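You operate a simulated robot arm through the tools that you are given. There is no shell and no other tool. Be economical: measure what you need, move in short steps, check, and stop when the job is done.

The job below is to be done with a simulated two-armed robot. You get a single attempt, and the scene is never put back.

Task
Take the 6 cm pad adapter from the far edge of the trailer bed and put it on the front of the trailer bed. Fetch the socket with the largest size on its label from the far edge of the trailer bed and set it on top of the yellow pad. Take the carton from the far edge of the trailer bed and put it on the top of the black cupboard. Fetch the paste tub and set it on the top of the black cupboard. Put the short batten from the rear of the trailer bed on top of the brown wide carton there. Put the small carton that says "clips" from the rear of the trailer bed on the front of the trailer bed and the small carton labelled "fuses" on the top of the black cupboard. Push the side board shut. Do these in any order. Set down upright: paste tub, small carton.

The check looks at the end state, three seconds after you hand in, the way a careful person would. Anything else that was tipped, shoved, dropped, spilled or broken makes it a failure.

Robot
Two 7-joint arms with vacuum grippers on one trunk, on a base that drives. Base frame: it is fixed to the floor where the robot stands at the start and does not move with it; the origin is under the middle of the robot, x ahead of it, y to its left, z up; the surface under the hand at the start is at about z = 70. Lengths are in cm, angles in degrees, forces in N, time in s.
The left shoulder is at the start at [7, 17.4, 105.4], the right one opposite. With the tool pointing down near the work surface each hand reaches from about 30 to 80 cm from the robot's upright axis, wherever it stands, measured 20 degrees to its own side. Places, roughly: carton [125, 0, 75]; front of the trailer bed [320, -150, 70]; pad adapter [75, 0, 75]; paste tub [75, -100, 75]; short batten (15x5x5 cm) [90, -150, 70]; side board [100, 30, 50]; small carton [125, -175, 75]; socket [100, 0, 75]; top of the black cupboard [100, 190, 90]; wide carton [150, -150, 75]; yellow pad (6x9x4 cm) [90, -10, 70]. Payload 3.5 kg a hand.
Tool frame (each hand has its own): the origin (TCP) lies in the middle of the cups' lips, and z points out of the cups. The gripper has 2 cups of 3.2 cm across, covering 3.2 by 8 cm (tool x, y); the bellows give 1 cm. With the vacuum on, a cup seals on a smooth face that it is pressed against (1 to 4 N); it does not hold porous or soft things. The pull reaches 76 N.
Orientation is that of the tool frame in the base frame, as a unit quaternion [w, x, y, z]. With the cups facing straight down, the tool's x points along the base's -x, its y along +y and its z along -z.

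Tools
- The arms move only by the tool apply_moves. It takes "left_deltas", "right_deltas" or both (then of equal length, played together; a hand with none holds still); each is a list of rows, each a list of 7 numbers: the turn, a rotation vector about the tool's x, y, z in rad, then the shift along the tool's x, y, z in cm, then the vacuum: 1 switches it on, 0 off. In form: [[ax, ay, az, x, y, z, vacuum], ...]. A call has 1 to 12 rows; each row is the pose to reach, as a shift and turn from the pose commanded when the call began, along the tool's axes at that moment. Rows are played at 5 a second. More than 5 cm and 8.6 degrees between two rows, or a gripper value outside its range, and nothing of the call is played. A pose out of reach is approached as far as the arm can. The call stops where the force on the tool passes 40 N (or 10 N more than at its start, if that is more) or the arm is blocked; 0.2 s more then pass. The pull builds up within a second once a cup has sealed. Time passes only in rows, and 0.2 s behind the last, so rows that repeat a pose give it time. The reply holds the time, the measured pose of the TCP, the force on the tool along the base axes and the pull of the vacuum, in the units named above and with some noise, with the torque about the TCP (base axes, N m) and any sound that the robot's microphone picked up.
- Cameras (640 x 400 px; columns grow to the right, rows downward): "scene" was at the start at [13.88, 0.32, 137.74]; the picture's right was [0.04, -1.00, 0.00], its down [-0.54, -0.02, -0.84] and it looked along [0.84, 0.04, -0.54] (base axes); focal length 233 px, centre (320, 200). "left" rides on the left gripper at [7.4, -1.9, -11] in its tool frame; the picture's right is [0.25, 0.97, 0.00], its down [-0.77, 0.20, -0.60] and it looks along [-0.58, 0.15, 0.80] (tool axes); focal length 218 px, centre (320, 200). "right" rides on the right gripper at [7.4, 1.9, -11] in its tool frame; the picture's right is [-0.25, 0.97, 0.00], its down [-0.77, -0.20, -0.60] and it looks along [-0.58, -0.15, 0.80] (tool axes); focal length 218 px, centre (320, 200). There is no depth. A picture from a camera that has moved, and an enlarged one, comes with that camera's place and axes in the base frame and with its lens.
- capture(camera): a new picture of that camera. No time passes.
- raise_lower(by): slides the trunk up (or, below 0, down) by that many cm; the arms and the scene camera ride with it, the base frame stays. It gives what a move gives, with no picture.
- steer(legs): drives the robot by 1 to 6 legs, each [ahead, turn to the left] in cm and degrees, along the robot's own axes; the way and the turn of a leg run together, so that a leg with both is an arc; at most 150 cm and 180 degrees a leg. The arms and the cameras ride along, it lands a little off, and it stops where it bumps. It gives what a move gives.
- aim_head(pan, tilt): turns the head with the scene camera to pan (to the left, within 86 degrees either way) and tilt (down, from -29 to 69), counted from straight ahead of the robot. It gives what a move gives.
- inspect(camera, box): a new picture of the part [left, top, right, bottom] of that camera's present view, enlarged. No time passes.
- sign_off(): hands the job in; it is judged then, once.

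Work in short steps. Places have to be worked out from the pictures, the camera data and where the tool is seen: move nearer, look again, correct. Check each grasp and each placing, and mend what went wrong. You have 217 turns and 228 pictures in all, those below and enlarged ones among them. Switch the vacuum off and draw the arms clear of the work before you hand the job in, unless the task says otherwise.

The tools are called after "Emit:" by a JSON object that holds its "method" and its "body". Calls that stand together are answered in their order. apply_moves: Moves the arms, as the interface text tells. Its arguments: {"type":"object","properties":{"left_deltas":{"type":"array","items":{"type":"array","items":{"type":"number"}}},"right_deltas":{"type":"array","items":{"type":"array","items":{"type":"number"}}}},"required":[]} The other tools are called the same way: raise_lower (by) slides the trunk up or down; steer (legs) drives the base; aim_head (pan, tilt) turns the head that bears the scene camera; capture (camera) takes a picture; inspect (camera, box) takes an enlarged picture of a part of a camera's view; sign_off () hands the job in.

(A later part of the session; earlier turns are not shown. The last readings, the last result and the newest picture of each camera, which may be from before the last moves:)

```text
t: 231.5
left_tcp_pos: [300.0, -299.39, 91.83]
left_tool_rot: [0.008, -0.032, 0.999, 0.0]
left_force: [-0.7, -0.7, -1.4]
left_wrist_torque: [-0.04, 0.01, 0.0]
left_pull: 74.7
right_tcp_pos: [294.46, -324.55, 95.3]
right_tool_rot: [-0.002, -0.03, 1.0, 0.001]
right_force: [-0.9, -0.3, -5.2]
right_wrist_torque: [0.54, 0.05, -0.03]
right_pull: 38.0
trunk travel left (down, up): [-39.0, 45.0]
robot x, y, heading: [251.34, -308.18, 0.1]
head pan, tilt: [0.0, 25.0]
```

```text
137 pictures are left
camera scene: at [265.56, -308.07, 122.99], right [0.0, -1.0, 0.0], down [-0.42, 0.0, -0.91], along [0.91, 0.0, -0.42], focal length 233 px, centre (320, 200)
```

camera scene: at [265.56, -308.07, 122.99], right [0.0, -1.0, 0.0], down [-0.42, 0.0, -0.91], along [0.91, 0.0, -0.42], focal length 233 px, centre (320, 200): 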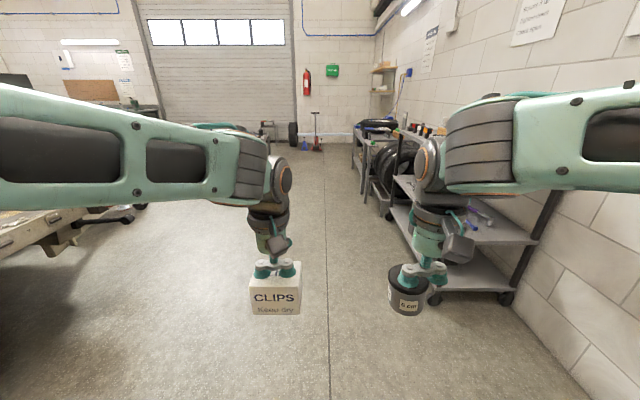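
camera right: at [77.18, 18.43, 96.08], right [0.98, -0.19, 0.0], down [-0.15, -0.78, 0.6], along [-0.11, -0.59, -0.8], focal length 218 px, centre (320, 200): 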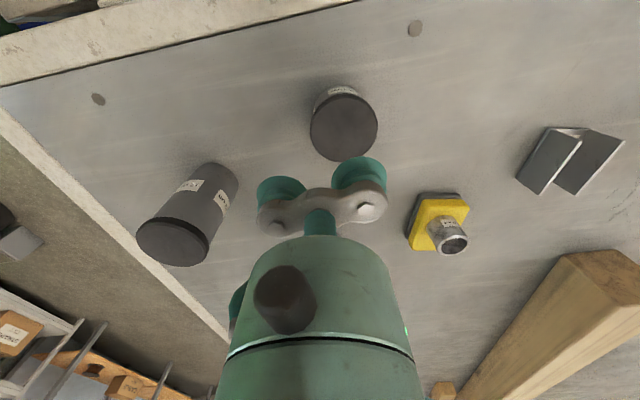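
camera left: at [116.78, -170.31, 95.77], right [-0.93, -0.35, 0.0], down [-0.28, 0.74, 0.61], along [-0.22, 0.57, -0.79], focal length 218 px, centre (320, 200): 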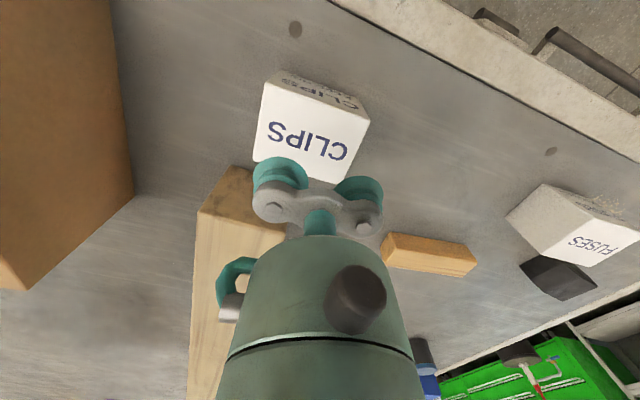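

Clear ahead. I advance to x≈322 and turn to face the bed's front.

Emit:
{"method": "steer", "body": {"legs": [[70, 0], [0, 90], [55, 0]]}}

Emit:
{"method": "aim_head", "body": {"pan": 0, "tilt": 35}}

Emit:
{"method": "capture", "body": {"camera": "scene"}}

```text
t: 242.0
left_tcp_pos: [317.19, -204.27, 91.72]
left_tool_rot: [-0.005, 0.723, -0.691, -0.005]
left_force: [-0.7, -0.1, -1.2]
left_wrist_torque: [-0.01, -0.01, -0.02]
left_pull: 75.6
right_tcp_pos: [342.13, -210.21, 95.44]
right_tool_rot: [0.003, 0.72, -0.694, -0.001]
right_force: [0.4, 0.6, -5.1]
right_wrist_torque: [-0.03, 0.48, 0.0]
right_pull: 37.5
trunk travel left (down, up): [-39.0, 45.0]
robot x, y, heading: [324.51, -253.35, 89.0]
head pan, tilt: [0.0, 25.0]
```

```text
t: 242.7
left_tcp_pos: [317.19, -204.28, 91.76]
left_tool_rot: [-0.006, 0.722, -0.691, -0.005]
left_force: [0.3, -0.5, -1.8]
left_wrist_torque: [0.0, 0.02, 0.02]
left_pull: 75.2
right_tcp_pos: [342.23, -210.27, 95.37]
right_tool_rot: [0.002, 0.72, -0.694, 0.0]
right_force: [0.0, -0.3, -4.9]
right_wrist_torque: [-0.03, 0.53, -0.07]
right_pull: 37.6
trunk travel left (down, up): [-39.0, 45.0]
robot x, y, heading: [325.12, -252.93, 88.7]
head pan, tilt: [0.0, 35.0]
```

```text
136 pictures are left
camera scene: at [324.96, -239.2, 121.43], right [1.0, -0.02, 0.0], down [-0.01, -0.57, -0.82], along [0.02, 0.82, -0.57], focal length 233 px, centre (320, 200)
```

scene: 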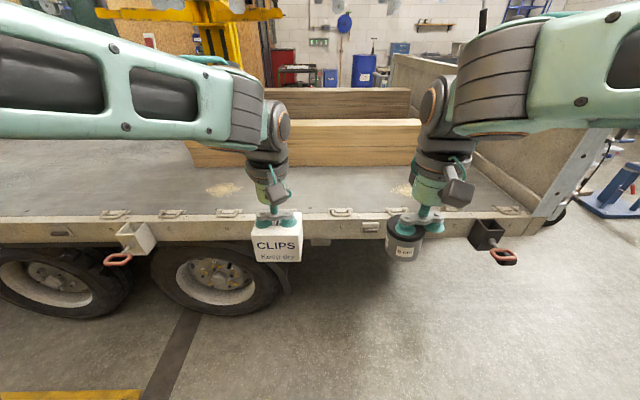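

The strip of bed from y≈-173 to -135 is free between the sawdust spots. I drive 32 cm closer.

Emit:
{"method": "steer", "body": {"legs": [[32, 0]]}}

Emit:
{"method": "capture", "body": {"camera": "scene"}}

```text
t: 244.8
left_tcp_pos: [318.16, -172.17, 91.8]
left_tool_rot: [-0.006, 0.721, -0.692, -0.005]
left_force: [0.4, 0.4, -1.8]
left_wrist_torque: [-0.01, 0.02, 0.0]
left_pull: 75.6
right_tcp_pos: [343.07, -178.26, 95.22]
right_tool_rot: [0.002, 0.719, -0.695, 0.001]
right_force: [0.1, -0.5, -4.8]
right_wrist_torque: [-0.03, 0.57, -0.03]
right_pull: 38.1
trunk travel left (down, up): [-39.0, 45.0]
robot x, y, heading: [325.34, -221.21, 88.6]
head pan, tilt: [0.0, 35.0]
```

```text
135 pictures are left
camera scene: at [325.76, -207.1, 121.41], right [1.0, -0.02, 0.0], down [-0.01, -0.57, -0.82], along [0.02, 0.82, -0.57], focal length 233 px, centre (320, 200)
```

scene: 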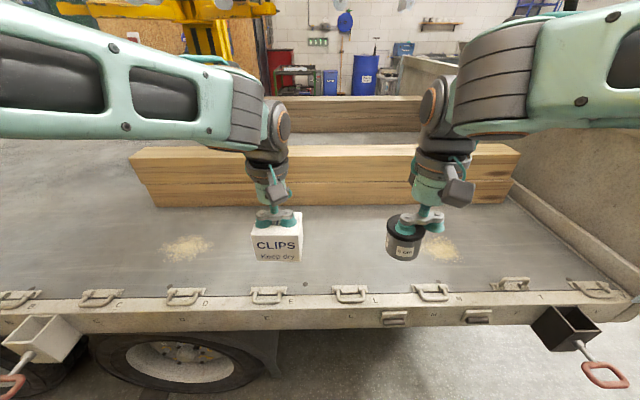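

I move CLIPS toward (316,-155) and the adapter toward (336,-157), lowering to a few cm above the bed.

Emit:
{"method": "apply_moves", "body": {"left_deltas": [[0, 0, 0, -4, 0.3, 0, 1], [0, 0, 0, -8, 0.6, 1, 1], [0, 0, 0, -12, 0.9, 2.5, 1], [0, 0, 0, -15.5, 1.1, 5, 1], [0, 0, 0, -17.05, 1.3, 8, 1], [0, 0, 0, -17.05, 1.3, 11, 1], [0, 0, 0, -17.05, 1.3, 11, 1]], "right_deltas": [[0, 0, 0, -4, 0.8, 0, 1], [0, 0, 0, -8, 1.6, 1, 1], [0, 0, 0, -12, 2.4, 3, 1], [0, 0, 0, -16, 3.2, 5, 1], [0, 0, 0, -19.5, 3.9, 8, 1], [0, 0, 0, -21.45, 3.97, 12, 1], [0, 0, 0, -21.45, 3.97, 15.5, 1]]}}

Emit:
{"method": "inspect", "body": {"camera": "scene", "box": [220, 160, 460, 310]}}

```text
t: 246.4
left_tcp_pos: [316.2, -154.89, 81.19]
left_tool_rot: [-0.006, 0.721, -0.693, -0.005]
left_force: [0.1, -0.7, -2.5]
left_wrist_torque: [0.0, 0.06, -0.01]
left_pull: 75.3
right_tcp_pos: [338.46, -156.99, 79.95]
right_tool_rot: [0.002, 0.719, -0.695, -0.001]
right_force: [0.6, 0.6, -3.9]
right_wrist_torque: [-0.03, 0.52, 0.01]
right_pull: 38.4
trunk travel left (down, up): [-39.0, 45.0]
robot x, y, heading: [325.25, -221.07, 88.7]
head pan, tilt: [0.0, 35.0]
```

```text
2.67 times, centred on (340, 235) of scene
camera zoom: at [325.77, -207.15, 121.43], right [1.0, -0.03, 0.0], down [-0.01, -0.57, -0.82], along [0.02, 0.82, -0.57], focal length 620 px, centre (267, 107)
```

zoom: 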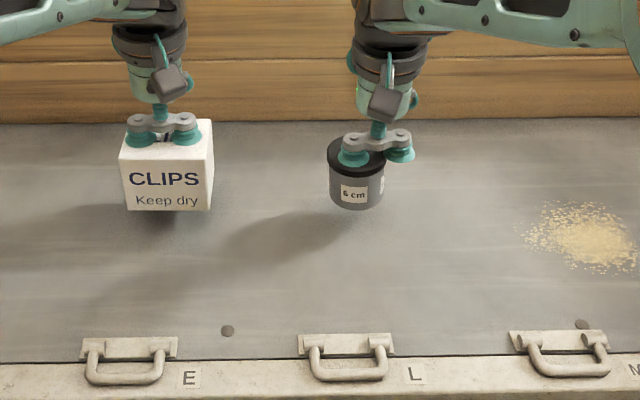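

Clear spots under both. I lower both to contact.

Emit:
{"method": "apply_moves", "body": {"left_deltas": [[0, 0, 0, 0, 0, 2, 1], [0, 0, 0, 0, 0, 3, 1], [0, 0, 0, 0, 0, 3.5, 1], [0, 0, 0, 0, 0, 3.8, 1], [0, 0, 0, 0, 0, 3.8, 1]], "right_deltas": [[0, 0, 0, 0, 0, 2, 1], [0, 0, 0, 0, 0, 3.3, 1], [0, 0, 0, 0, 0, 4, 1], [0, 0, 0, 0, 0, 4.3, 1], [0, 0, 0, 0, 0, 4.3, 1]]}}

```text
t: 247.7
left_tcp_pos: [316.13, -155.15, 77.63]
left_tool_rot: [-0.008, 0.721, -0.693, -0.006]
left_force: [0.1, 1.1, 7.7]
left_wrist_torque: [-0.34, -0.09, 0.0]
left_pull: 75.5
right_tcp_pos: [338.4, -157.38, 75.78]
right_tool_rot: [0.0, 0.719, -0.695, -0.002]
right_force: [9.2, 5.2, 27.2]
right_wrist_torque: [0.17, 0.92, -0.22]
right_pull: 37.4
trunk travel left (down, up): [-39.0, 45.0]
robot x, y, heading: [325.45, -221.03, 88.8]
head pan, tilt: [0.0, 35.0]
```

Both are on the bed. I relieve the right a little, release both, wait and rise.

Emit:
{"method": "apply_moves", "body": {"left_deltas": [[0, 0, 0, 0, 0, 0, 0], [0, 0, 0, 0, 0, 0, 0], [0, 0, 0, 0, 0, 0, 0], [0, 0, 0, 0, 0, 0, 0], [0, 0, 0, 0, 0, -0.5, 0], [0, 0, 0, 0, 0, -1.5, 0], [0, 0, 0, 0, 0, -5, 0], [0, 0, 0, 0, 0, -9, 0], [0, 0, 0, 0, 0, -13, 0]], "right_deltas": [[0, 0, 0, 0, 0, -0.3, 0], [0, 0, 0, 0, 0, -0.3, 0], [0, 0, 0, 0, 0, -0.3, 0], [0, 0, 0, 0, 0, -0.3, 0], [0, 0, 0, 0, 0, -0.8, 0], [0, 0, 0, 0, 0, -2, 0], [0, 0, 0, 0, 0, -6, 0], [0, 0, 0, 0, 0, -10, 0], [0, 0, 0, 0, 0, -14, 0]]}}

Emit:
{"method": "capture", "body": {"camera": "scene"}}

```text
t: 249.7
left_tcp_pos: [315.78, -155.37, 90.19]
left_tool_rot: [-0.007, 0.721, -0.693, -0.005]
left_force: [0.1, 0.1, -0.1]
left_wrist_torque: [0.01, 0.03, 0.0]
left_pull: 0.1
right_tcp_pos: [338.61, -157.44, 89.46]
right_tool_rot: [0.002, 0.719, -0.695, 0.0]
right_force: [0.1, 0.5, 0.2]
right_wrist_torque: [0.03, 0.0, 0.0]
right_pull: 0.0
trunk travel left (down, up): [-39.0, 45.0]
robot x, y, heading: [325.85, -220.68, 88.7]
head pan, tilt: [0.0, 35.0]
```

```text
133 pictures are left
camera scene: at [325.73, -207.33, 121.44], right [1.0, -0.02, 0.0], down [-0.01, -0.57, -0.82], along [0.02, 0.82, -0.57], focal length 233 px, centre (320, 200)
```

scene: 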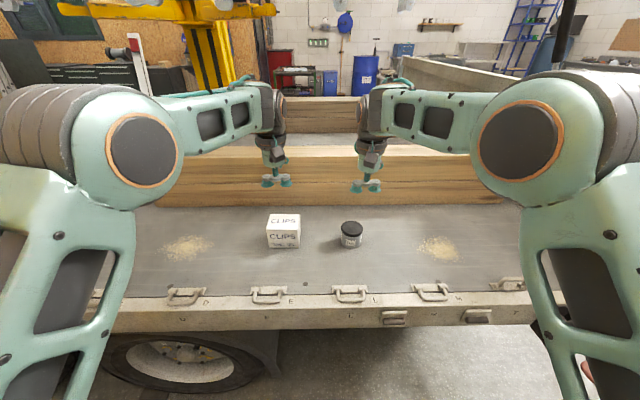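

CLIPS and adapter stand upright at the front. I retract the arms and drive back the same way to the rear-right spot.

Emit:
{"method": "apply_moves", "body": {"left_deltas": [[0, 0, 0, 4.5, 0, 0, 0], [0, 0, 0, 9, 0, 0, 0], [0, 0, 0, 13.5, 0, 0, 0], [0, 0, 0, 18, 0, 0, 0], [0, 0, 0, 22, 0, 0, 0]], "right_deltas": [[0, 0, 0, 4.5, 0, 0, 0], [0, 0, 0, 9, 0, 0, 0], [0, 0, 0, 13.5, 0, 0, 0], [0, 0, 0, 18, 0, 0, 0], [0, 0, 0, 22, 0, 0, 0]]}}

Emit:
{"method": "steer", "body": {"legs": [[-87, 0], [0, 91], [150, 0], [0, -62], [80, 0]]}}

Emit:
{"method": "aim_head", "body": {"pan": 0, "tilt": 35}}

Emit:
{"method": "capture", "body": {"camera": "scene"}}

```text
t: 250.8
left_tcp_pos: [316.85, -177.48, 89.82]
left_tool_rot: [-0.006, 0.722, -0.692, -0.006]
left_force: [-0.2, 0.0, -0.1]
left_wrist_torque: [0.03, 0.0, -0.01]
left_pull: 0.0
right_tcp_pos: [339.16, -179.09, 89.51]
right_tool_rot: [0.001, 0.719, -0.695, -0.001]
right_force: [0.9, -0.3, -1.3]
right_wrist_torque: [-0.01, 0.05, 0.01]
right_pull: 0.0
trunk travel left (down, up): [-39.0, 45.0]
robot x, y, heading: [325.66, -220.91, 88.7]
head pan, tilt: [0.0, 35.0]
```

```text
t: 273.0
left_tcp_pos: [104.25, -204.03, 89.75]
left_tool_rot: [-0.005, 0.877, -0.48, -0.007]
left_force: [-0.6, -0.7, 0.5]
left_wrist_torque: [-0.01, 0.0, 0.02]
left_pull: 0.2
right_tcp_pos: [124.04, -194.26, 89.45]
right_tool_rot: [0.002, 0.876, -0.482, 0.001]
right_force: [-0.6, -0.1, 0.7]
right_wrist_torque: [0.02, 0.03, -0.02]
right_pull: 0.1
trunk travel left (down, up): [-39.0, 45.0]
robot x, y, heading: [134.1, -237.47, 119.1]
head pan, tilt: [0.0, 35.0]
```

```text
t: 273.6
left_tcp_pos: [104.16, -204.09, 89.78]
left_tool_rot: [-0.005, 0.877, -0.48, -0.007]
left_force: [0.3, -0.6, -0.1]
left_wrist_torque: [0.01, 0.01, -0.01]
left_pull: 0.1
right_tcp_pos: [124.24, -194.2, 89.51]
right_tool_rot: [0.002, 0.877, -0.481, 0.0]
right_force: [0.0, -0.6, 0.1]
right_wrist_torque: [0.01, -0.02, 0.0]
right_pull: 0.1
trunk travel left (down, up): [-39.0, 45.0]
robot x, y, heading: [133.82, -237.59, 119.0]
head pan, tilt: [0.0, 35.0]
```

```text
132 pictures are left
camera scene: at [126.92, -225.46, 121.43], right [0.88, 0.48, 0.0], down [0.28, -0.5, -0.82], along [-0.4, 0.72, -0.57], focal length 233 px, centre (320, 200)
```

scene: 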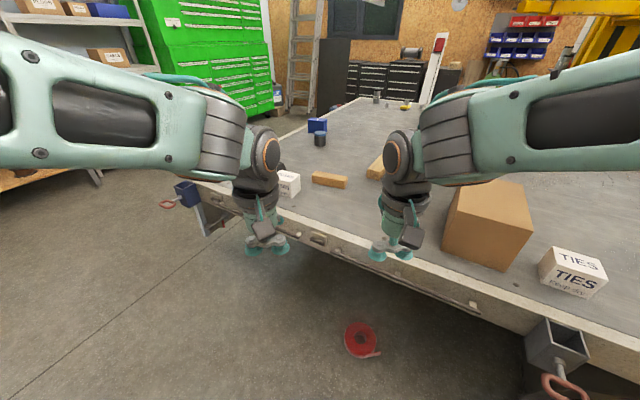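

The short batten is near (89,-149), the wide carton near (142,-155). I move to about (115,-217) facing the bed.

Emit:
{"method": "steer", "body": {"legs": [[0, 15], [27, 0], [0, -44]]}}

Emit:
{"method": "aim_head", "body": {"pan": 15, "tilt": 40}}

Emit:
{"method": "capture", "body": {"camera": "scene"}}

Emit:
{"method": "capture", "body": {"camera": "left"}}

Emit:
{"method": "capture", "body": {"camera": "right"}}

```text
t: 278.3
left_tcp_pos: [106.51, -175.21, 89.79]
left_tool_rot: [-0.006, 0.727, -0.687, -0.005]
left_force: [0.3, 0.7, -0.3]
left_wrist_torque: [-0.02, 0.0, -0.01]
left_pull: 0.0
right_tcp_pos: [128.57, -176.41, 89.53]
right_tool_rot: [0.002, 0.725, -0.689, 0.0]
right_force: [0.1, 0.5, -0.6]
right_wrist_torque: [0.03, 0.02, -0.01]
right_pull: 0.1
trunk travel left (down, up): [-39.0, 45.0]
robot x, y, heading: [115.78, -218.48, 89.7]
head pan, tilt: [0.0, 35.0]
```

```text
t: 279.1
left_tcp_pos: [106.38, -175.27, 89.76]
left_tool_rot: [-0.007, 0.727, -0.687, -0.005]
left_force: [-0.2, 0.7, -0.3]
left_wrist_torque: [-0.01, 0.02, 0.02]
left_pull: 0.0
right_tcp_pos: [128.61, -176.31, 89.59]
right_tool_rot: [0.001, 0.725, -0.689, -0.001]
right_force: [-0.2, -0.5, -0.2]
right_wrist_torque: [-0.02, -0.01, 0.02]
right_pull: 0.2
trunk travel left (down, up): [-39.0, 45.0]
robot x, y, heading: [115.66, -218.58, 89.6]
head pan, tilt: [15.0, 40.0]
```

```text
131 pictures are left
camera scene: at [113.54, -205.48, 120.67], right [0.97, 0.25, 0.0], down [0.16, -0.62, -0.77], along [-0.19, 0.74, -0.64], focal length 233 px, centre (320, 200)
```

scene: 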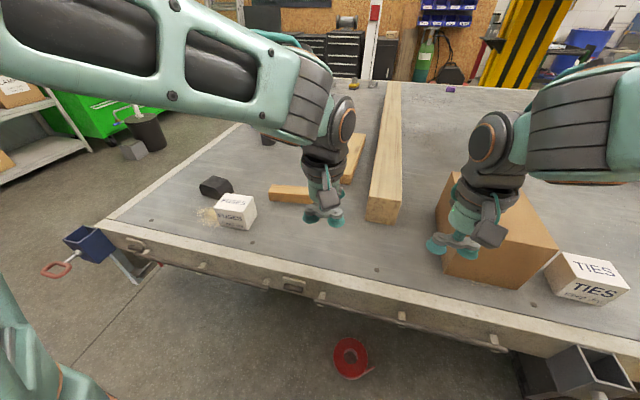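

```text
130 pictures are left
camera left: at [108.76, -182.46, 100.58], right [-0.95, -0.31, -0.01], down [-0.25, 0.75, 0.62], along [-0.19, 0.59, -0.79], focal length 218 px, centre (320, 200)
```

left: 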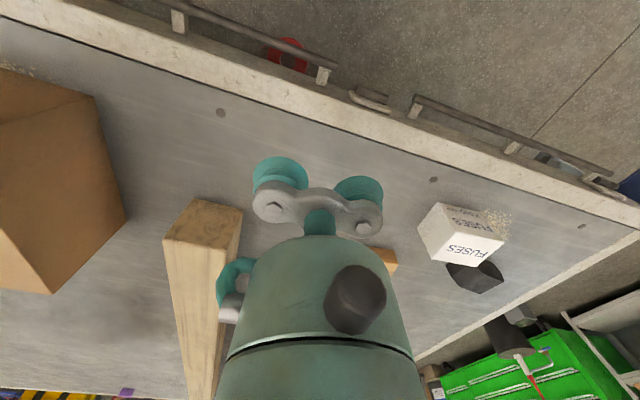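

```text
129 pictures are left
camera right: at [127.13, -183.72, 100.58], right [-0.98, 0.2, 0.0], down [0.16, 0.78, 0.6], along [0.12, 0.59, -0.8], focal length 218 px, centre (320, 200)
```

right: 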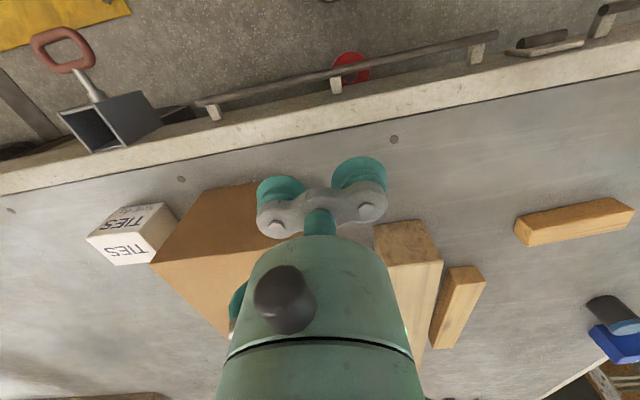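

The batten is near (91.5,-152.5). I bring the left hand over it.

Emit:
{"method": "apply_moves", "body": {"left_deltas": [[0, 0, 0, -4, 2.3, 0, 0], [0, 0, 0, -8, 4.6, 0, 0], [0, 0, 0, -12, 6.9, 1, 0], [0, 0, 0, -16, 9.2, 2, 0], [0, 0, 0, -20, 11.5, 3, 0], [0, 0, 0, -23.5, 13.6, 4, 0], [0, 0, 0, -23.5, 13.6, 5, 0]]}}

Emit:
{"method": "capture", "body": {"camera": "left"}}

Emit:
{"method": "capture", "body": {"camera": "scene"}}

```text
t: 280.7
left_tcp_pos: [91.58, -152.28, 85.1]
left_tool_rot: [-0.005, 0.727, -0.686, -0.006]
left_force: [0.2, 0.3, 0.0]
left_wrist_torque: [0.01, 0.01, 0.03]
left_pull: 0.0
right_tcp_pos: [128.54, -176.38, 89.54]
right_tool_rot: [0.002, 0.726, -0.688, -0.001]
right_force: [0.7, -1.2, 0.0]
right_wrist_torque: [0.01, -0.01, -0.01]
right_pull: 0.0
trunk travel left (down, up): [-39.0, 45.0]
robot x, y, heading: [115.71, -219.05, 89.6]
head pan, tilt: [15.0, 40.0]
```

```text
128 pictures are left
camera left: at [93.96, -159.61, 95.8], right [-0.95, -0.31, 0.0], down [-0.25, 0.75, 0.62], along [-0.19, 0.59, -0.79], focal length 218 px, centre (320, 200)
```

left: 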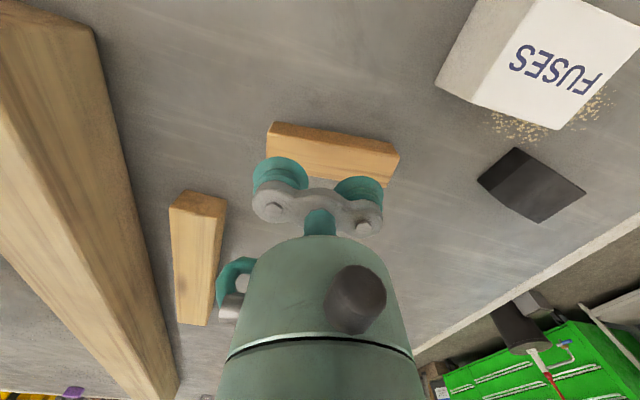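

```text
127 pictures are left
camera scene: at [113.57, -205.55, 120.68], right [0.97, 0.25, 0.0], down [0.16, -0.62, -0.77], along [-0.19, 0.74, -0.64], focal length 233 px, centre (320, 200)
```

scene: 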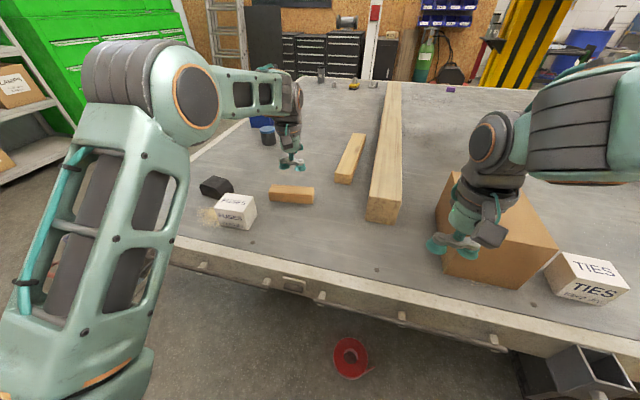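

The batten lies at tool offset (-2.2,+1.9), yawed ~6°. I correct and descend with vacuum.

Emit:
{"method": "apply_moves", "body": {"left_deltas": [[0, 0, -0.1, -2.2, 1.9, 3, 1], [0, 0, -0.1, -2.2, 1.9, 6, 1], [0, 0, -0.1, -2.2, 1.9, 8.5, 1], [0, 0, -0.1, -2.2, 1.9, 9.6, 1], [0, 0, -0.1, -2.2, 1.9, 10.2, 1], [0, 0, -0.1, -2.2, 1.9, 10.2, 1], [0, 0, -0.1, -2.2, 1.9, 10.2, 1]]}}

Emit:
{"method": "inspect", "body": {"camera": "scene", "box": [230, 130, 370, 230]}}

```text
t: 282.3
left_tcp_pos: [89.55, -150.12, 74.79]
left_tool_rot: [-0.006, 0.761, -0.649, -0.005]
left_force: [-0.1, 0.3, 0.2]
left_wrist_torque: [0.0, 0.04, 0.0]
left_pull: 0.1
right_tcp_pos: [128.63, -176.36, 89.47]
right_tool_rot: [0.002, 0.725, -0.688, 0.0]
right_force: [0.6, -0.5, 0.1]
right_wrist_torque: [-0.03, 0.03, -0.01]
right_pull: 0.2
trunk travel left (down, up): [-39.0, 45.0]
robot x, y, heading: [115.17, -218.74, 89.7]
head pan, tilt: [15.0, 40.0]
```

```text
4.00 times, centred on (300, 180) of scene
camera zoom: at [113.53, -205.46, 120.67], right [0.97, 0.25, 0.0], down [0.16, -0.62, -0.77], along [-0.19, 0.74, -0.64], focal length 930 px, centre (400, 280)
```

zoom: 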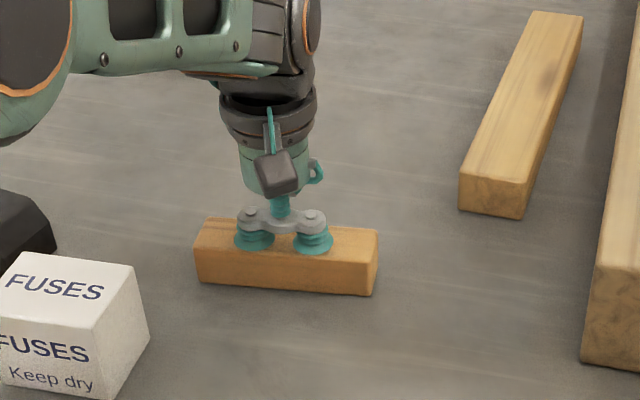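

Not touching yet; a little further down.

Emit:
{"method": "apply_moves", "body": {"left_deltas": [[0, 0, 0, 0, 0, 0.4, 1], [0, 0, 0, 0, 0, 0.8, 1], [0, 0, 0, 0, 0, 1.2, 1], [0, 0, 0, 0, 0, 1.2, 1], [0, 0, 0, 0, 0, 1.2, 1]]}}

```text
t: 283.5
left_tcp_pos: [89.32, -150.07, 73.72]
left_tool_rot: [-0.006, 0.761, -0.649, -0.004]
left_force: [0.8, 0.6, 2.1]
left_wrist_torque: [-0.03, 0.03, -0.01]
left_pull: 0.0
right_tcp_pos: [128.6, -176.36, 89.42]
right_tool_rot: [0.002, 0.725, -0.688, 0.0]
right_force: [0.0, -0.6, 0.2]
right_wrist_torque: [0.04, 0.0, -0.01]
right_pull: 0.1
trunk travel left (down, up): [-39.0, 45.0]
robot x, y, heading: [115.96, -218.98, 89.4]
head pan, tilt: [15.0, 40.0]
```

Light contact (2 N) without seal yet; I press a bit more.

Emit:
{"method": "apply_moves", "body": {"left_deltas": [[0, 0, 0, 0, 0, 0.3, 1], [0, 0, 0, 0, 0, 0.5, 1], [0, 0, 0, 0, 0, 0.5, 1], [0, 0, 0, 0, 0, 0.5, 1], [0, 0, 0, 0, 0, 0.5, 1]]}}

Emit:
{"method": "inspect", "body": {"camera": "scene", "box": [260, 160, 340, 220]}}

```text
t: 284.7
left_tcp_pos: [89.55, -150.16, 73.29]
left_tool_rot: [-0.006, 0.761, -0.649, -0.004]
left_force: [-2.1, -0.4, 5.1]
left_wrist_torque: [0.04, 0.0, 0.0]
left_pull: 0.2
right_tcp_pos: [128.66, -176.32, 89.56]
right_tool_rot: [0.002, 0.725, -0.689, 0.0]
right_force: [0.5, 0.2, -0.9]
right_wrist_torque: [0.01, 0.0, 0.01]
right_pull: 0.0
trunk travel left (down, up): [-39.0, 45.0]
robot x, y, heading: [115.73, -218.76, 89.4]
head pan, tilt: [15.0, 40.0]
```

```text
6.67 times, centred on (300, 190) of scene
camera zoom: at [113.53, -205.54, 120.68], right [0.97, 0.25, 0.0], down [0.16, -0.62, -0.77], along [-0.19, 0.74, -0.64], focal length 1551 px, centre (453, 267)
```

zoom: 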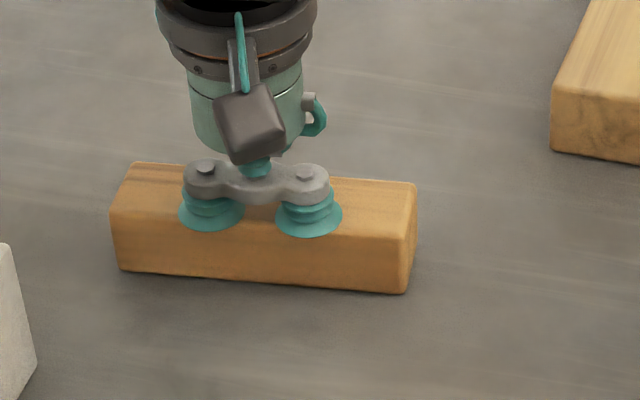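

The cups overhang the batten's front edge by about 1.5 cm. I lift, shift 1.5 cm further in, and press again.

Emit:
{"method": "apply_moves", "body": {"left_deltas": [[0, 0, 0, 0, 0, -1.5, 1], [0, 0, 0, -1.5, 0, -1.5, 1], [0, 0, 0, -1.5, 0, -0.7, 1], [0, 0, 0, -1.5, 0, -0.2, 1], [0, 0, 0, -1.5, 0, 0.1, 1], [0, 0, 0, -1.5, 0, 0.1, 1], [0, 0, 0, -1.5, 0, 0.1, 1]]}}

Emit:
{"method": "inspect", "body": {"camera": "scene", "box": [260, 160, 340, 220]}}

```text
t: 286.1
left_tcp_pos: [89.22, -148.58, 74.02]
left_tool_rot: [-0.012, 0.761, -0.648, -0.011]
left_force: [-0.8, -3.0, 14.8]
left_wrist_torque: [-0.47, 0.01, 0.01]
left_pull: 75.6
right_tcp_pos: [128.67, -176.55, 89.64]
right_tool_rot: [0.001, 0.726, -0.688, -0.002]
right_force: [-0.3, -0.5, 0.4]
right_wrist_torque: [-0.02, 0.01, 0.03]
right_pull: 0.1
trunk travel left (down, up): [-39.0, 45.0]
robot x, y, heading: [115.64, -218.51, 89.5]
head pan, tilt: [15.0, 40.0]
stopped in row 6 (left hand): the force on the tool passed its limit at 42 N (the readings are from after the stop); the commanded pose is now the measured one
```

```text
6.67 times, centred on (300, 190) of scene
camera zoom: at [113.64, -205.75, 120.69], right [0.97, 0.25, 0.0], down [0.16, -0.62, -0.77], along [-0.19, 0.74, -0.64], focal length 1551 px, centre (453, 267)
```

zoom: 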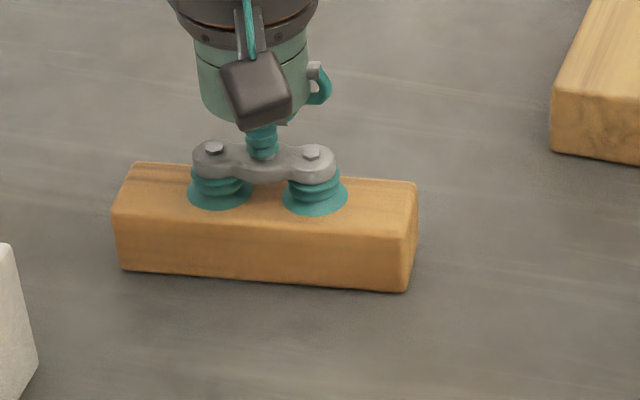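

Sealed (75 N). I lift 8 cm with the arm, then 14 cm with the trunk.

Emit:
{"method": "apply_moves", "body": {"left_deltas": [[0, 0, 0, 0, 0, -2, 1], [0, 0, 0, 0, 0, -5, 1], [0, 0, 0, 1, 0, -8, 1], [0, 0, 0, 3, 0, -9, 1]], "right_deltas": [[0, 0, 0, 2, 0, 0, 0], [0, 0, 0, 4, 0, 0, 0], [0, 0, 0, 6, 0, 0, 0], [0, 0, 0, 6, 0, 0, 0]]}}

Emit:
{"method": "raise_lower", "body": {"by": 14}}

Emit:
{"method": "aim_head", "body": {"pan": -10, "tilt": 40}}

Emit:
{"method": "capture", "body": {"camera": "scene"}}

```text
t: 287.1
left_tcp_pos: [89.48, -151.31, 82.38]
left_tool_rot: [-0.01, 0.762, -0.648, -0.008]
left_force: [-0.2, -0.5, 0.1]
left_wrist_torque: [0.01, 0.01, -0.03]
left_pull: 76.1
right_tcp_pos: [128.92, -182.51, 89.79]
right_tool_rot: [0.001, 0.725, -0.689, -0.001]
right_force: [-0.5, -0.3, -0.5]
right_wrist_torque: [0.01, 0.02, -0.01]
right_pull: 0.1
trunk travel left (down, up): [-39.0, 45.0]
robot x, y, heading: [115.45, -218.91, 89.6]
head pan, tilt: [15.0, 40.0]
```

```text
t: 288.7
left_tcp_pos: [89.53, -151.14, 96.3]
left_tool_rot: [-0.01, 0.761, -0.648, -0.009]
left_force: [-0.1, -0.7, -1.6]
left_wrist_torque: [-0.04, -0.01, -0.03]
left_pull: 75.5
right_tcp_pos: [128.78, -182.37, 103.71]
right_tool_rot: [0.002, 0.725, -0.688, -0.001]
right_force: [1.0, 0.6, -0.6]
right_wrist_torque: [0.04, 0.03, 0.03]
right_pull: 0.1
trunk travel left (down, up): [-53.0, 31.0]
robot x, y, heading: [115.68, -218.42, 89.7]
head pan, tilt: [15.0, 40.0]
```

```text
t: 289.6
left_tcp_pos: [89.54, -151.29, 96.48]
left_tool_rot: [-0.01, 0.761, -0.648, -0.008]
left_force: [0.0, -0.4, -1.7]
left_wrist_torque: [-0.05, 0.03, 0.0]
left_pull: 76.1
right_tcp_pos: [128.81, -182.34, 103.72]
right_tool_rot: [0.002, 0.726, -0.688, -0.001]
right_force: [0.3, 0.0, -0.1]
right_wrist_torque: [-0.01, 0.0, -0.04]
right_pull: 0.1
trunk travel left (down, up): [-53.0, 31.0]
robot x, y, heading: [115.83, -218.66, 89.9]
head pan, tilt: [-10.0, 40.0]
```

```text
123 pictures are left
camera scene: at [117.22, -205.34, 134.67], right [0.98, -0.18, 0.0], down [-0.12, -0.63, -0.77], along [0.14, 0.75, -0.64], focal length 233 px, centre (320, 200)
```

scene: 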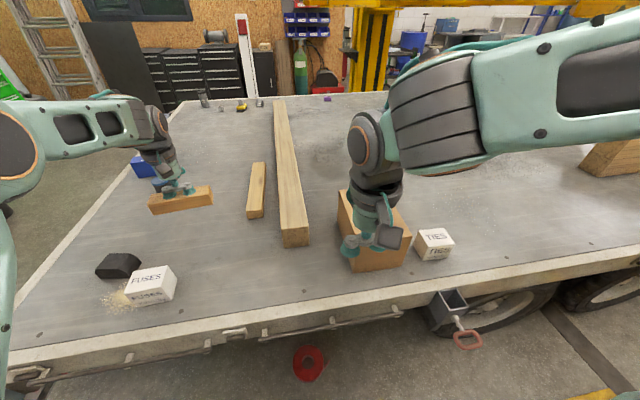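

I turn 38° right so the left hand comes over the wide carton, then look.

Emit:
{"method": "steer", "body": {"legs": [[0, -38]]}}

Emit:
{"method": "aim_head", "body": {"pan": 15, "tilt": 40}}

Emit:
{"method": "capture", "body": {"camera": "scene"}}

Emit:
{"method": "capture", "body": {"camera": "left"}}

```text
t: 291.8
left_tcp_pos: [136.39, -149.45, 96.37]
left_tool_rot: [0.012, -0.51, 0.86, 0.005]
left_force: [0.8, -0.1, -1.0]
left_wrist_torque: [0.0, 0.02, 0.01]
left_pull: 75.3
right_tcp_pos: [148.39, -198.08, 103.7]
right_tool_rot: [-0.001, -0.464, 0.886, 0.001]
right_force: [0.7, 0.3, -0.2]
right_wrist_torque: [0.0, 0.01, 0.0]
right_pull: 0.2
trunk travel left (down, up): [-53.0, 31.0]
robot x, y, heading: [115.74, -218.54, 52.0]
head pan, tilt: [-10.0, 40.0]
```

```text
t: 292.7
left_tcp_pos: [136.29, -149.26, 96.49]
left_tool_rot: [0.012, -0.51, 0.86, 0.005]
left_force: [-0.2, 1.0, -0.8]
left_wrist_torque: [-0.02, -0.01, -0.03]
left_pull: 75.1
right_tcp_pos: [148.3, -198.1, 103.71]
right_tool_rot: [-0.002, -0.463, 0.886, 0.001]
right_force: [-0.1, -0.4, -0.1]
right_wrist_torque: [-0.03, -0.01, 0.0]
right_pull: 0.0
trunk travel left (down, up): [-53.0, 31.0]
robot x, y, heading: [115.71, -218.79, 51.7]
head pan, tilt: [15.0, 40.0]
```

```text
122 pictures are left
camera scene: at [122.1, -206.97, 134.67], right [0.92, -0.4, 0.0], down [-0.25, -0.59, -0.77], along [0.3, 0.7, -0.64], focal length 233 px, centre (320, 200)
```

scene: 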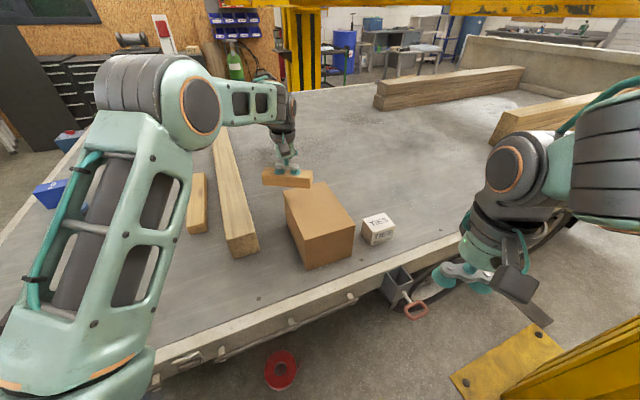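

```text
121 pictures are left
camera left: at [134.35, -156.92, 107.17], right [-0.97, 0.24, -0.01], down [0.18, 0.76, 0.62], along [0.16, 0.6, -0.78], focal length 218 px, centre (320, 200)
```

left: 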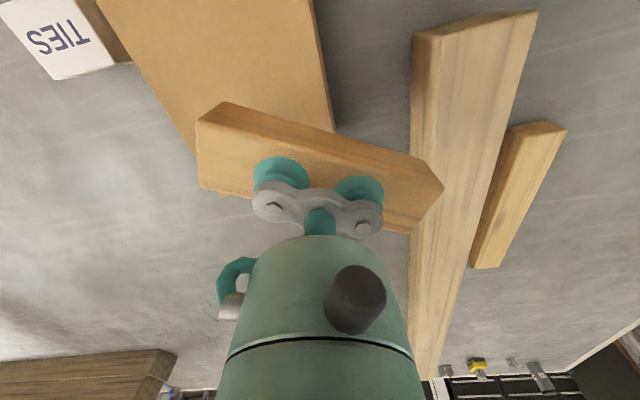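

The wide carton's top is 15×25 cm centred at (144,-154), z≈84.3. I shift the batten 9 cm across onto it and lower to just above.

Emit:
{"method": "apply_moves", "body": {"left_deltas": [[0, 0, 0, 0.2, -3, 0, 1], [0, 0, 0, 0.3, -6, 0, 1], [0, 0, 0, 0.4, -9, 1, 1], [0, 0, 0, 0.4, -9, 4, 1], [0, 0, 0, 0.4, -9, 6.3, 1], [0, 0, 0, 0.4, -9, 6.3, 1]]}}

Emit:
{"method": "inspect", "body": {"camera": "scene", "box": [240, 120, 400, 280]}}

Emit:
{"method": "capture", "body": {"camera": "left"}}

```text
t: 294.1
left_tcp_pos: [144.02, -154.06, 89.96]
left_tool_rot: [0.012, -0.509, 0.861, 0.005]
left_force: [-0.4, -0.2, -0.6]
left_wrist_torque: [0.0, 0.03, -0.01]
left_pull: 75.4
right_tcp_pos: [148.25, -198.18, 103.76]
right_tool_rot: [-0.002, -0.464, 0.886, 0.001]
right_force: [0.5, -1.1, 0.2]
right_wrist_torque: [-0.01, 0.01, 0.01]
right_pull: 0.0
trunk travel left (down, up): [-53.0, 31.0]
robot x, y, heading: [115.7, -218.55, 51.9]
head pan, tilt: [15.0, 40.0]
```

```text
2.50 times, centred on (320, 200) of scene
camera zoom: at [122.09, -207.01, 134.68], right [0.92, -0.39, 0.0], down [-0.25, -0.59, -0.77], along [0.3, 0.7, -0.64], focal length 582 px, centre (320, 200)
```

zoom: 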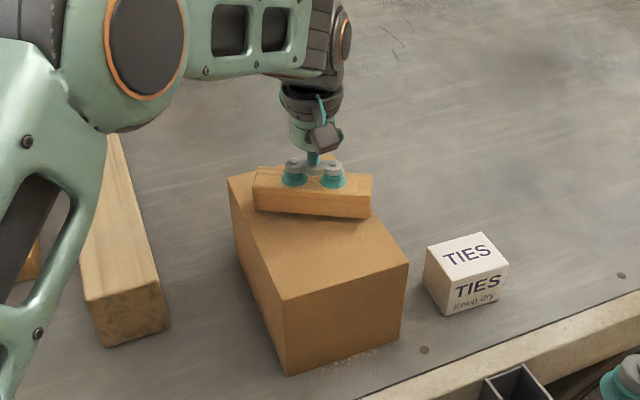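

```text
119 pictures are left
camera left: at [142.0, -161.57, 100.7], right [-0.97, 0.24, -0.01], down [0.18, 0.76, 0.62], along [0.16, 0.6, -0.78], focal length 218 px, centre (320, 200)
```

left: 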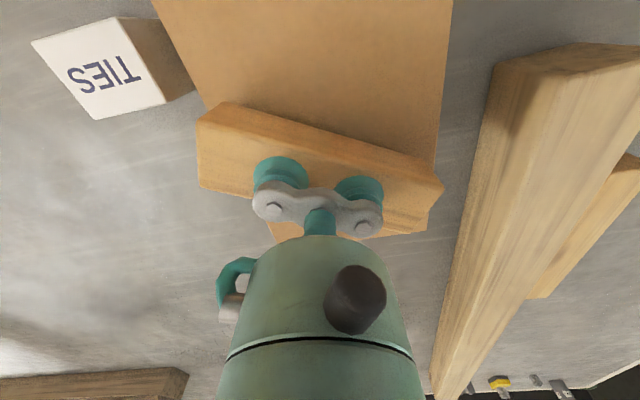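

The batten sits too far back and slightly left; I shift ~3.5 cm toward me, then lower to contact.

Emit:
{"method": "apply_moves", "body": {"left_deltas": [[0, 0, 0, 1.5, -1, 0, 1], [0, 0, 0, 3, -2, 0, 1], [0, 0, 0, 3, -2, 0.8, 1], [0, 0, 0, 3, -2, 1.3, 1], [0, 0, 0, 3, -2, 1.8, 1], [0, 0, 0, 3, -2, 1.8, 1]]}}

Emit:
{"method": "inspect", "body": {"camera": "scene", "box": [240, 120, 400, 280]}}

```text
t: 295.6
left_tcp_pos: [144.68, -157.3, 88.74]
left_tool_rot: [0.017, -0.511, 0.86, 0.007]
left_force: [-2.0, -3.8, 15.8]
left_wrist_torque: [-0.2, 0.57, 0.17]
left_pull: 75.1
right_tcp_pos: [148.24, -198.31, 103.68]
right_tool_rot: [-0.002, -0.464, 0.886, 0.002]
right_force: [-0.6, 0.6, 0.1]
right_wrist_torque: [0.0, 0.02, 0.04]
right_pull: 0.1
trunk travel left (down, up): [-53.0, 31.0]
robot x, y, heading: [115.97, -218.98, 52.1]
head pan, tilt: [15.0, 40.0]
stopped in row 6 (left hand): the force on the tool passed its limit at 41 N (the readings are from after the stop); the commanded pose is now the measured one
```

```text
2.50 times, centred on (320, 200) of scene
camera zoom: at [121.98, -207.24, 134.68], right [0.92, -0.39, 0.0], down [-0.25, -0.59, -0.77], along [0.3, 0.71, -0.64], focal length 582 px, centre (320, 200)
```

zoom: 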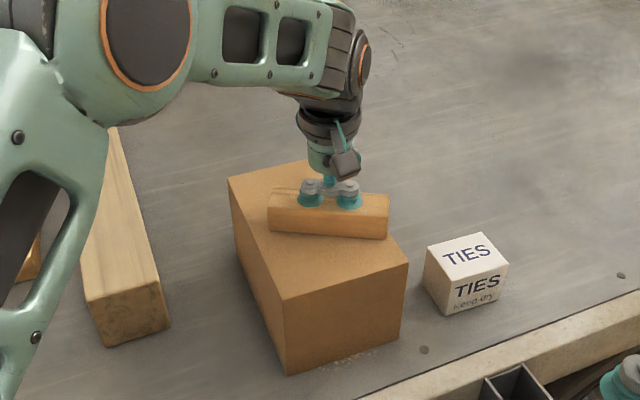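

It's down, but its right end is near the carton's edge; I lift 1 cm, shift 1.7 cm left and set it again.

Emit:
{"method": "apply_moves", "body": {"left_deltas": [[0, 0, 0, 0, 0, -1.2, 1], [0, 0, 0, 0, 1.7, -1.2, 1], [0, 0, 0, 0, 1.7, -0.5, 1], [0, 0, 0, 0, 1.7, -0.1, 1], [0, 0, 0, 0, 1.7, -0.1, 1]]}}

Emit:
{"method": "inspect", "body": {"camera": "scene", "box": [240, 120, 400, 280]}}

```text
t: 296.8
left_tcp_pos: [143.17, -156.58, 88.75]
left_tool_rot: [0.018, -0.511, 0.859, 0.006]
left_force: [0.8, 4.5, 15.8]
left_wrist_torque: [-0.13, 0.21, -0.07]
left_pull: 75.1
right_tcp_pos: [148.25, -198.22, 103.8]
right_tool_rot: [-0.002, -0.463, 0.886, 0.002]
right_force: [0.9, -0.2, 0.2]
right_wrist_torque: [0.0, -0.01, -0.01]
right_pull: 0.1
trunk travel left (down, up): [-53.0, 31.0]
robot x, y, heading: [115.7, -218.5, 51.9]
head pan, tilt: [15.0, 40.0]
```

```text
2.50 times, centred on (320, 200) of scene
camera zoom: at [122.02, -207.1, 134.72], right [0.92, -0.39, 0.0], down [-0.25, -0.59, -0.77], along [0.3, 0.7, -0.64], focal length 582 px, centre (320, 200)
```

zoom: 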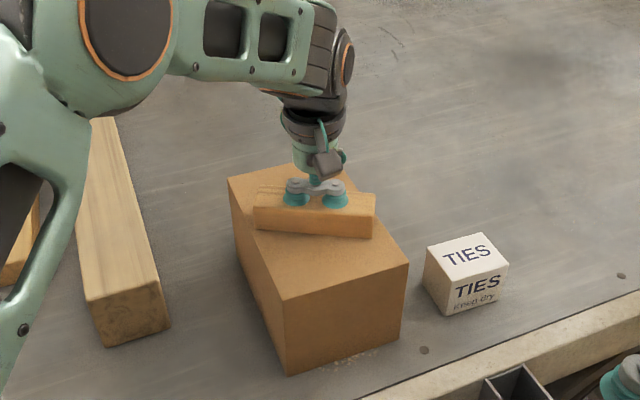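

Well centred and resting. I release, wait, and rise.

Emit:
{"method": "apply_moves", "body": {"left_deltas": [[0, 0, 0, 0, 0, 0, 0], [0, 0, 0, 0, 0, 0, 0], [0, 0, 0, 0, 0, 0, 0], [0, 0, 0, 0, 0, 0, 0], [0, 0, 0, 0, 0, -0.5, 0], [0, 0, 0, 0, 0, -2, 0], [0, 0, 0, 0, 0, -5, 0], [0, 0, 0, 0, 0, -8, 0], [0, 0, 0, 4, 0, -8, 0], [0, 0, 0, 8, 0, -8, 0], [0, 0, 0, 12.5, 0, -8, 0]]}}

Emit:
{"method": "capture", "body": {"camera": "scene"}}

```text
t: 299.2
left_tcp_pos: [136.93, -167.91, 96.48]
left_tool_rot: [0.017, -0.51, 0.86, 0.006]
left_force: [-0.1, -0.2, 1.0]
left_wrist_torque: [0.03, -0.02, -0.02]
left_pull: 0.2
right_tcp_pos: [148.31, -198.18, 103.75]
right_tool_rot: [-0.001, -0.464, 0.886, 0.002]
right_force: [0.1, 0.3, 0.3]
right_wrist_torque: [0.01, 0.0, 0.0]
right_pull: 0.1
trunk travel left (down, up): [-53.0, 31.0]
robot x, y, heading: [115.63, -218.54, 51.7]
head pan, tilt: [15.0, 40.0]
```

```text
116 pictures are left
camera scene: at [121.97, -207.14, 134.7], right [0.92, -0.39, 0.0], down [-0.25, -0.59, -0.77], along [0.3, 0.7, -0.64], focal length 233 px, centre (320, 200)
```

scene: 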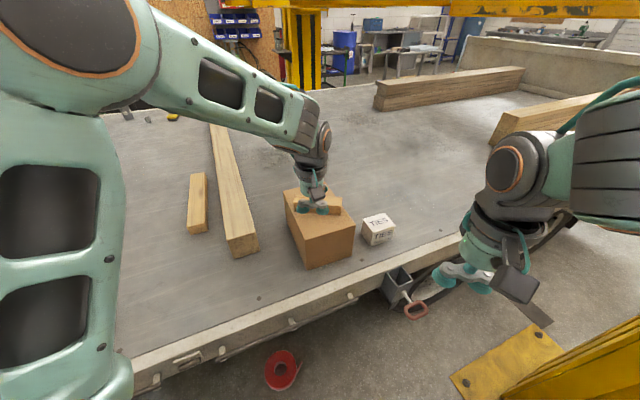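

Batten rests on the wide carton. Next FUSES at about (77.3,-162.8): I turn left 52° and lower the trunk.

Emit:
{"method": "steer", "body": {"legs": [[0, 52.5]]}}

Emit:
{"method": "raise_lower", "body": {"by": -11}}

Emit:
{"method": "aim_head", "body": {"pan": 15, "tilt": 42}}

Emit:
{"method": "capture", "body": {"camera": "scene"}}

Emit:
{"method": "capture", "body": {"camera": "left"}}

```text
t: 301.9
left_tcp_pos: [88.91, -170.33, 96.28]
left_tool_rot: [-0.012, 0.835, -0.55, -0.012]
left_force: [0.9, -0.5, -1.0]
left_wrist_torque: [0.0, -0.01, -0.04]
left_pull: 0.1
right_tcp_pos: [119.78, -180.32, 103.63]
right_tool_rot: [0.002, 0.803, -0.595, 0.001]
right_force: [0.4, 0.5, 0.3]
right_wrist_torque: [0.0, -0.02, -0.01]
right_pull: 0.0
trunk travel left (down, up): [-53.0, 31.0]
robot x, y, heading: [115.56, -218.77, 103.8]
head pan, tilt: [15.0, 40.0]
```

```text
t: 303.3
left_tcp_pos: [88.84, -170.37, 85.4]
left_tool_rot: [-0.012, 0.835, -0.55, -0.012]
left_force: [0.2, -0.3, 0.4]
left_wrist_torque: [-0.01, -0.02, -0.01]
left_pull: 0.0
right_tcp_pos: [119.65, -180.41, 92.77]
right_tool_rot: [0.002, 0.804, -0.595, 0.0]
right_force: [-0.4, 0.2, -0.2]
right_wrist_torque: [-0.01, -0.02, 0.0]
right_pull: 0.1
trunk travel left (down, up): [-42.0, 42.0]
robot x, y, heading: [115.61, -218.3, 103.6]
head pan, tilt: [15.0, 40.0]
```

```text
t: 304.0
left_tcp_pos: [88.89, -170.29, 85.29]
left_tool_rot: [-0.011, 0.835, -0.55, -0.013]
left_force: [-0.4, -1.1, 0.0]
left_wrist_torque: [-0.01, -0.01, -0.01]
left_pull: 0.0
right_tcp_pos: [119.7, -180.45, 92.6]
right_tool_rot: [0.002, 0.804, -0.595, 0.0]
right_force: [-0.1, -0.3, 1.0]
right_wrist_torque: [-0.03, 0.0, -0.02]
right_pull: 0.1
trunk travel left (down, up): [-42.0, 42.0]
robot x, y, heading: [115.58, -218.92, 103.5]
head pan, tilt: [15.0, 42.0]
```

```text
115 pictures are left
camera scene: at [110.47, -206.49, 123.38], right [0.88, 0.48, 0.0], down [0.32, -0.59, -0.74], along [-0.36, 0.65, -0.67], focal length 233 px, centre (320, 200)
```

scene: 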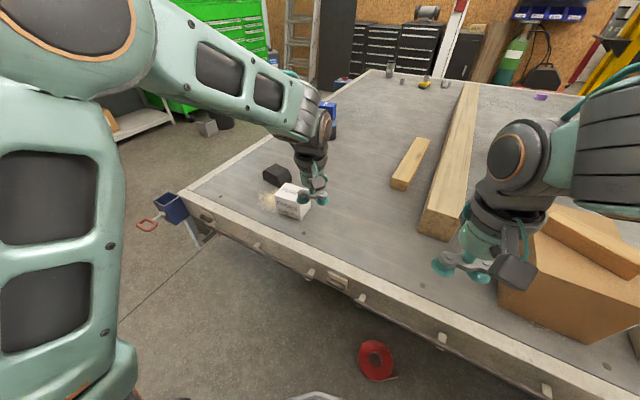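

```text
114 pictures are left
camera left: at [93.64, -176.61, 96.07], right [-0.79, -0.61, -0.01], down [-0.48, 0.61, 0.63], along [-0.38, 0.5, -0.78], focal length 218 px, centre (320, 200)
```

left: 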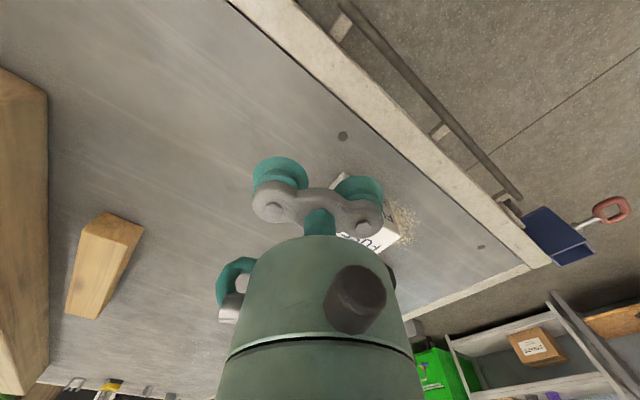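

FUSES's top centre is at (77.3,-162.3). I move above it, levelling the tool and yawing 15° to match, then look.

Emit:
{"method": "apply_moves", "body": {"left_deltas": [[0, 0.015, 0.07, -3, 2, 0, 0], [0, 0.034, 0.14, -6, 4, 0, 0], [0, 0.034, 0.2, -9, 6, 0, 0], [0, 0.034, 0.26, -11.75, 7.57, 0, 0], [0, 0.034, 0.26, -11.75, 7.57, 0, 0]]}}

Emit:
{"method": "capture", "body": {"camera": "left"}}

Emit:
{"method": "inspect", "body": {"camera": "scene", "box": [230, 140, 370, 240]}}

```text
t: 305.2
left_tcp_pos: [76.97, -162.41, 85.52]
left_tool_rot: [-0.001, 0.756, -0.654, 0.001]
left_force: [0.5, -0.3, 0.4]
left_wrist_torque: [0.03, 0.03, -0.01]
left_pull: 0.1
right_tcp_pos: [119.75, -180.28, 92.8]
right_tool_rot: [0.002, 0.804, -0.595, 0.0]
right_force: [-0.1, -0.9, -0.1]
right_wrist_torque: [-0.01, 0.01, 0.01]
right_pull: 0.0
trunk travel left (down, up): [-42.0, 42.0]
robot x, y, heading: [115.5, -218.73, 103.6]
head pan, tilt: [15.0, 42.0]
```

```text
113 pictures are left
camera left: at [80.05, -169.38, 96.47], right [-0.92, -0.39, 0.0], down [-0.31, 0.73, 0.6], along [-0.23, 0.56, -0.8], focal length 218 px, centre (320, 200)
```

left: 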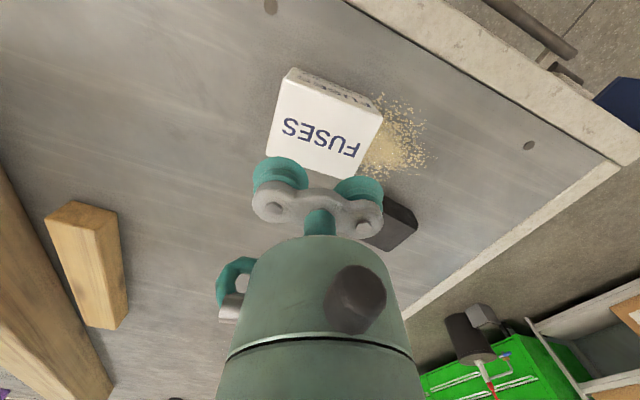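

```text
4.00 times, centred on (300, 190) of scene
camera zoom: at [110.52, -206.54, 123.39], right [0.88, 0.48, 0.0], down [0.32, -0.59, -0.74], along [-0.36, 0.65, -0.67], focal length 930 px, centre (400, 240)
```

zoom: 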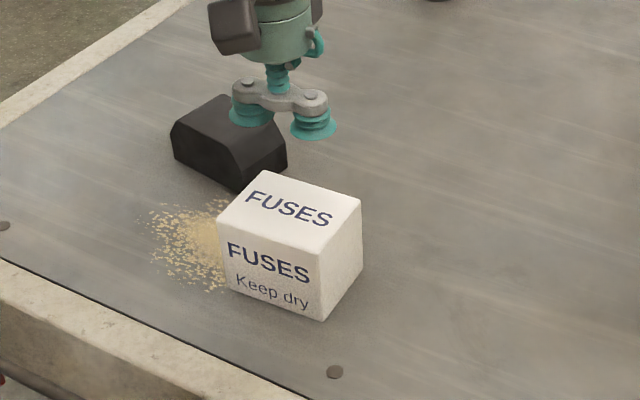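

Offsets (+0.7,+0.25) with matching yaw; I descend with vacuum.

Emit:
{"method": "apply_moves", "body": {"left_deltas": [[0, 0, 0, 0.7, 0.25, 3, 1], [0, 0, 0, 0.7, 0.25, 5.5, 1], [0, 0, 0, 0.7, 0.25, 7, 1], [0, 0, 0, 0.7, 0.25, 7.7, 1], [0, 0, 0, 0.7, 0.25, 8.0, 1], [0, 0, 0, 0.7, 0.25, 8.0, 1], [0, 0, 0, 0.7, 0.25, 8.0, 1]]}}

```text
t: 306.8
left_tcp_pos: [77.08, -163.32, 77.5]
left_tool_rot: [-0.001, 0.756, -0.654, 0.001]
left_force: [1.0, 0.0, -0.3]
left_wrist_torque: [-0.02, 0.0, -0.03]
left_pull: 75.2
right_tcp_pos: [119.68, -180.37, 92.71]
right_tool_rot: [0.003, 0.803, -0.595, 0.0]
right_force: [0.4, 0.0, 0.8]
right_wrist_torque: [-0.01, 0.0, 0.01]
right_pull: 0.1
trunk travel left (down, up): [-42.0, 42.0]
robot x, y, heading: [115.71, -218.75, 103.5]
head pan, tilt: [15.0, 42.0]
```

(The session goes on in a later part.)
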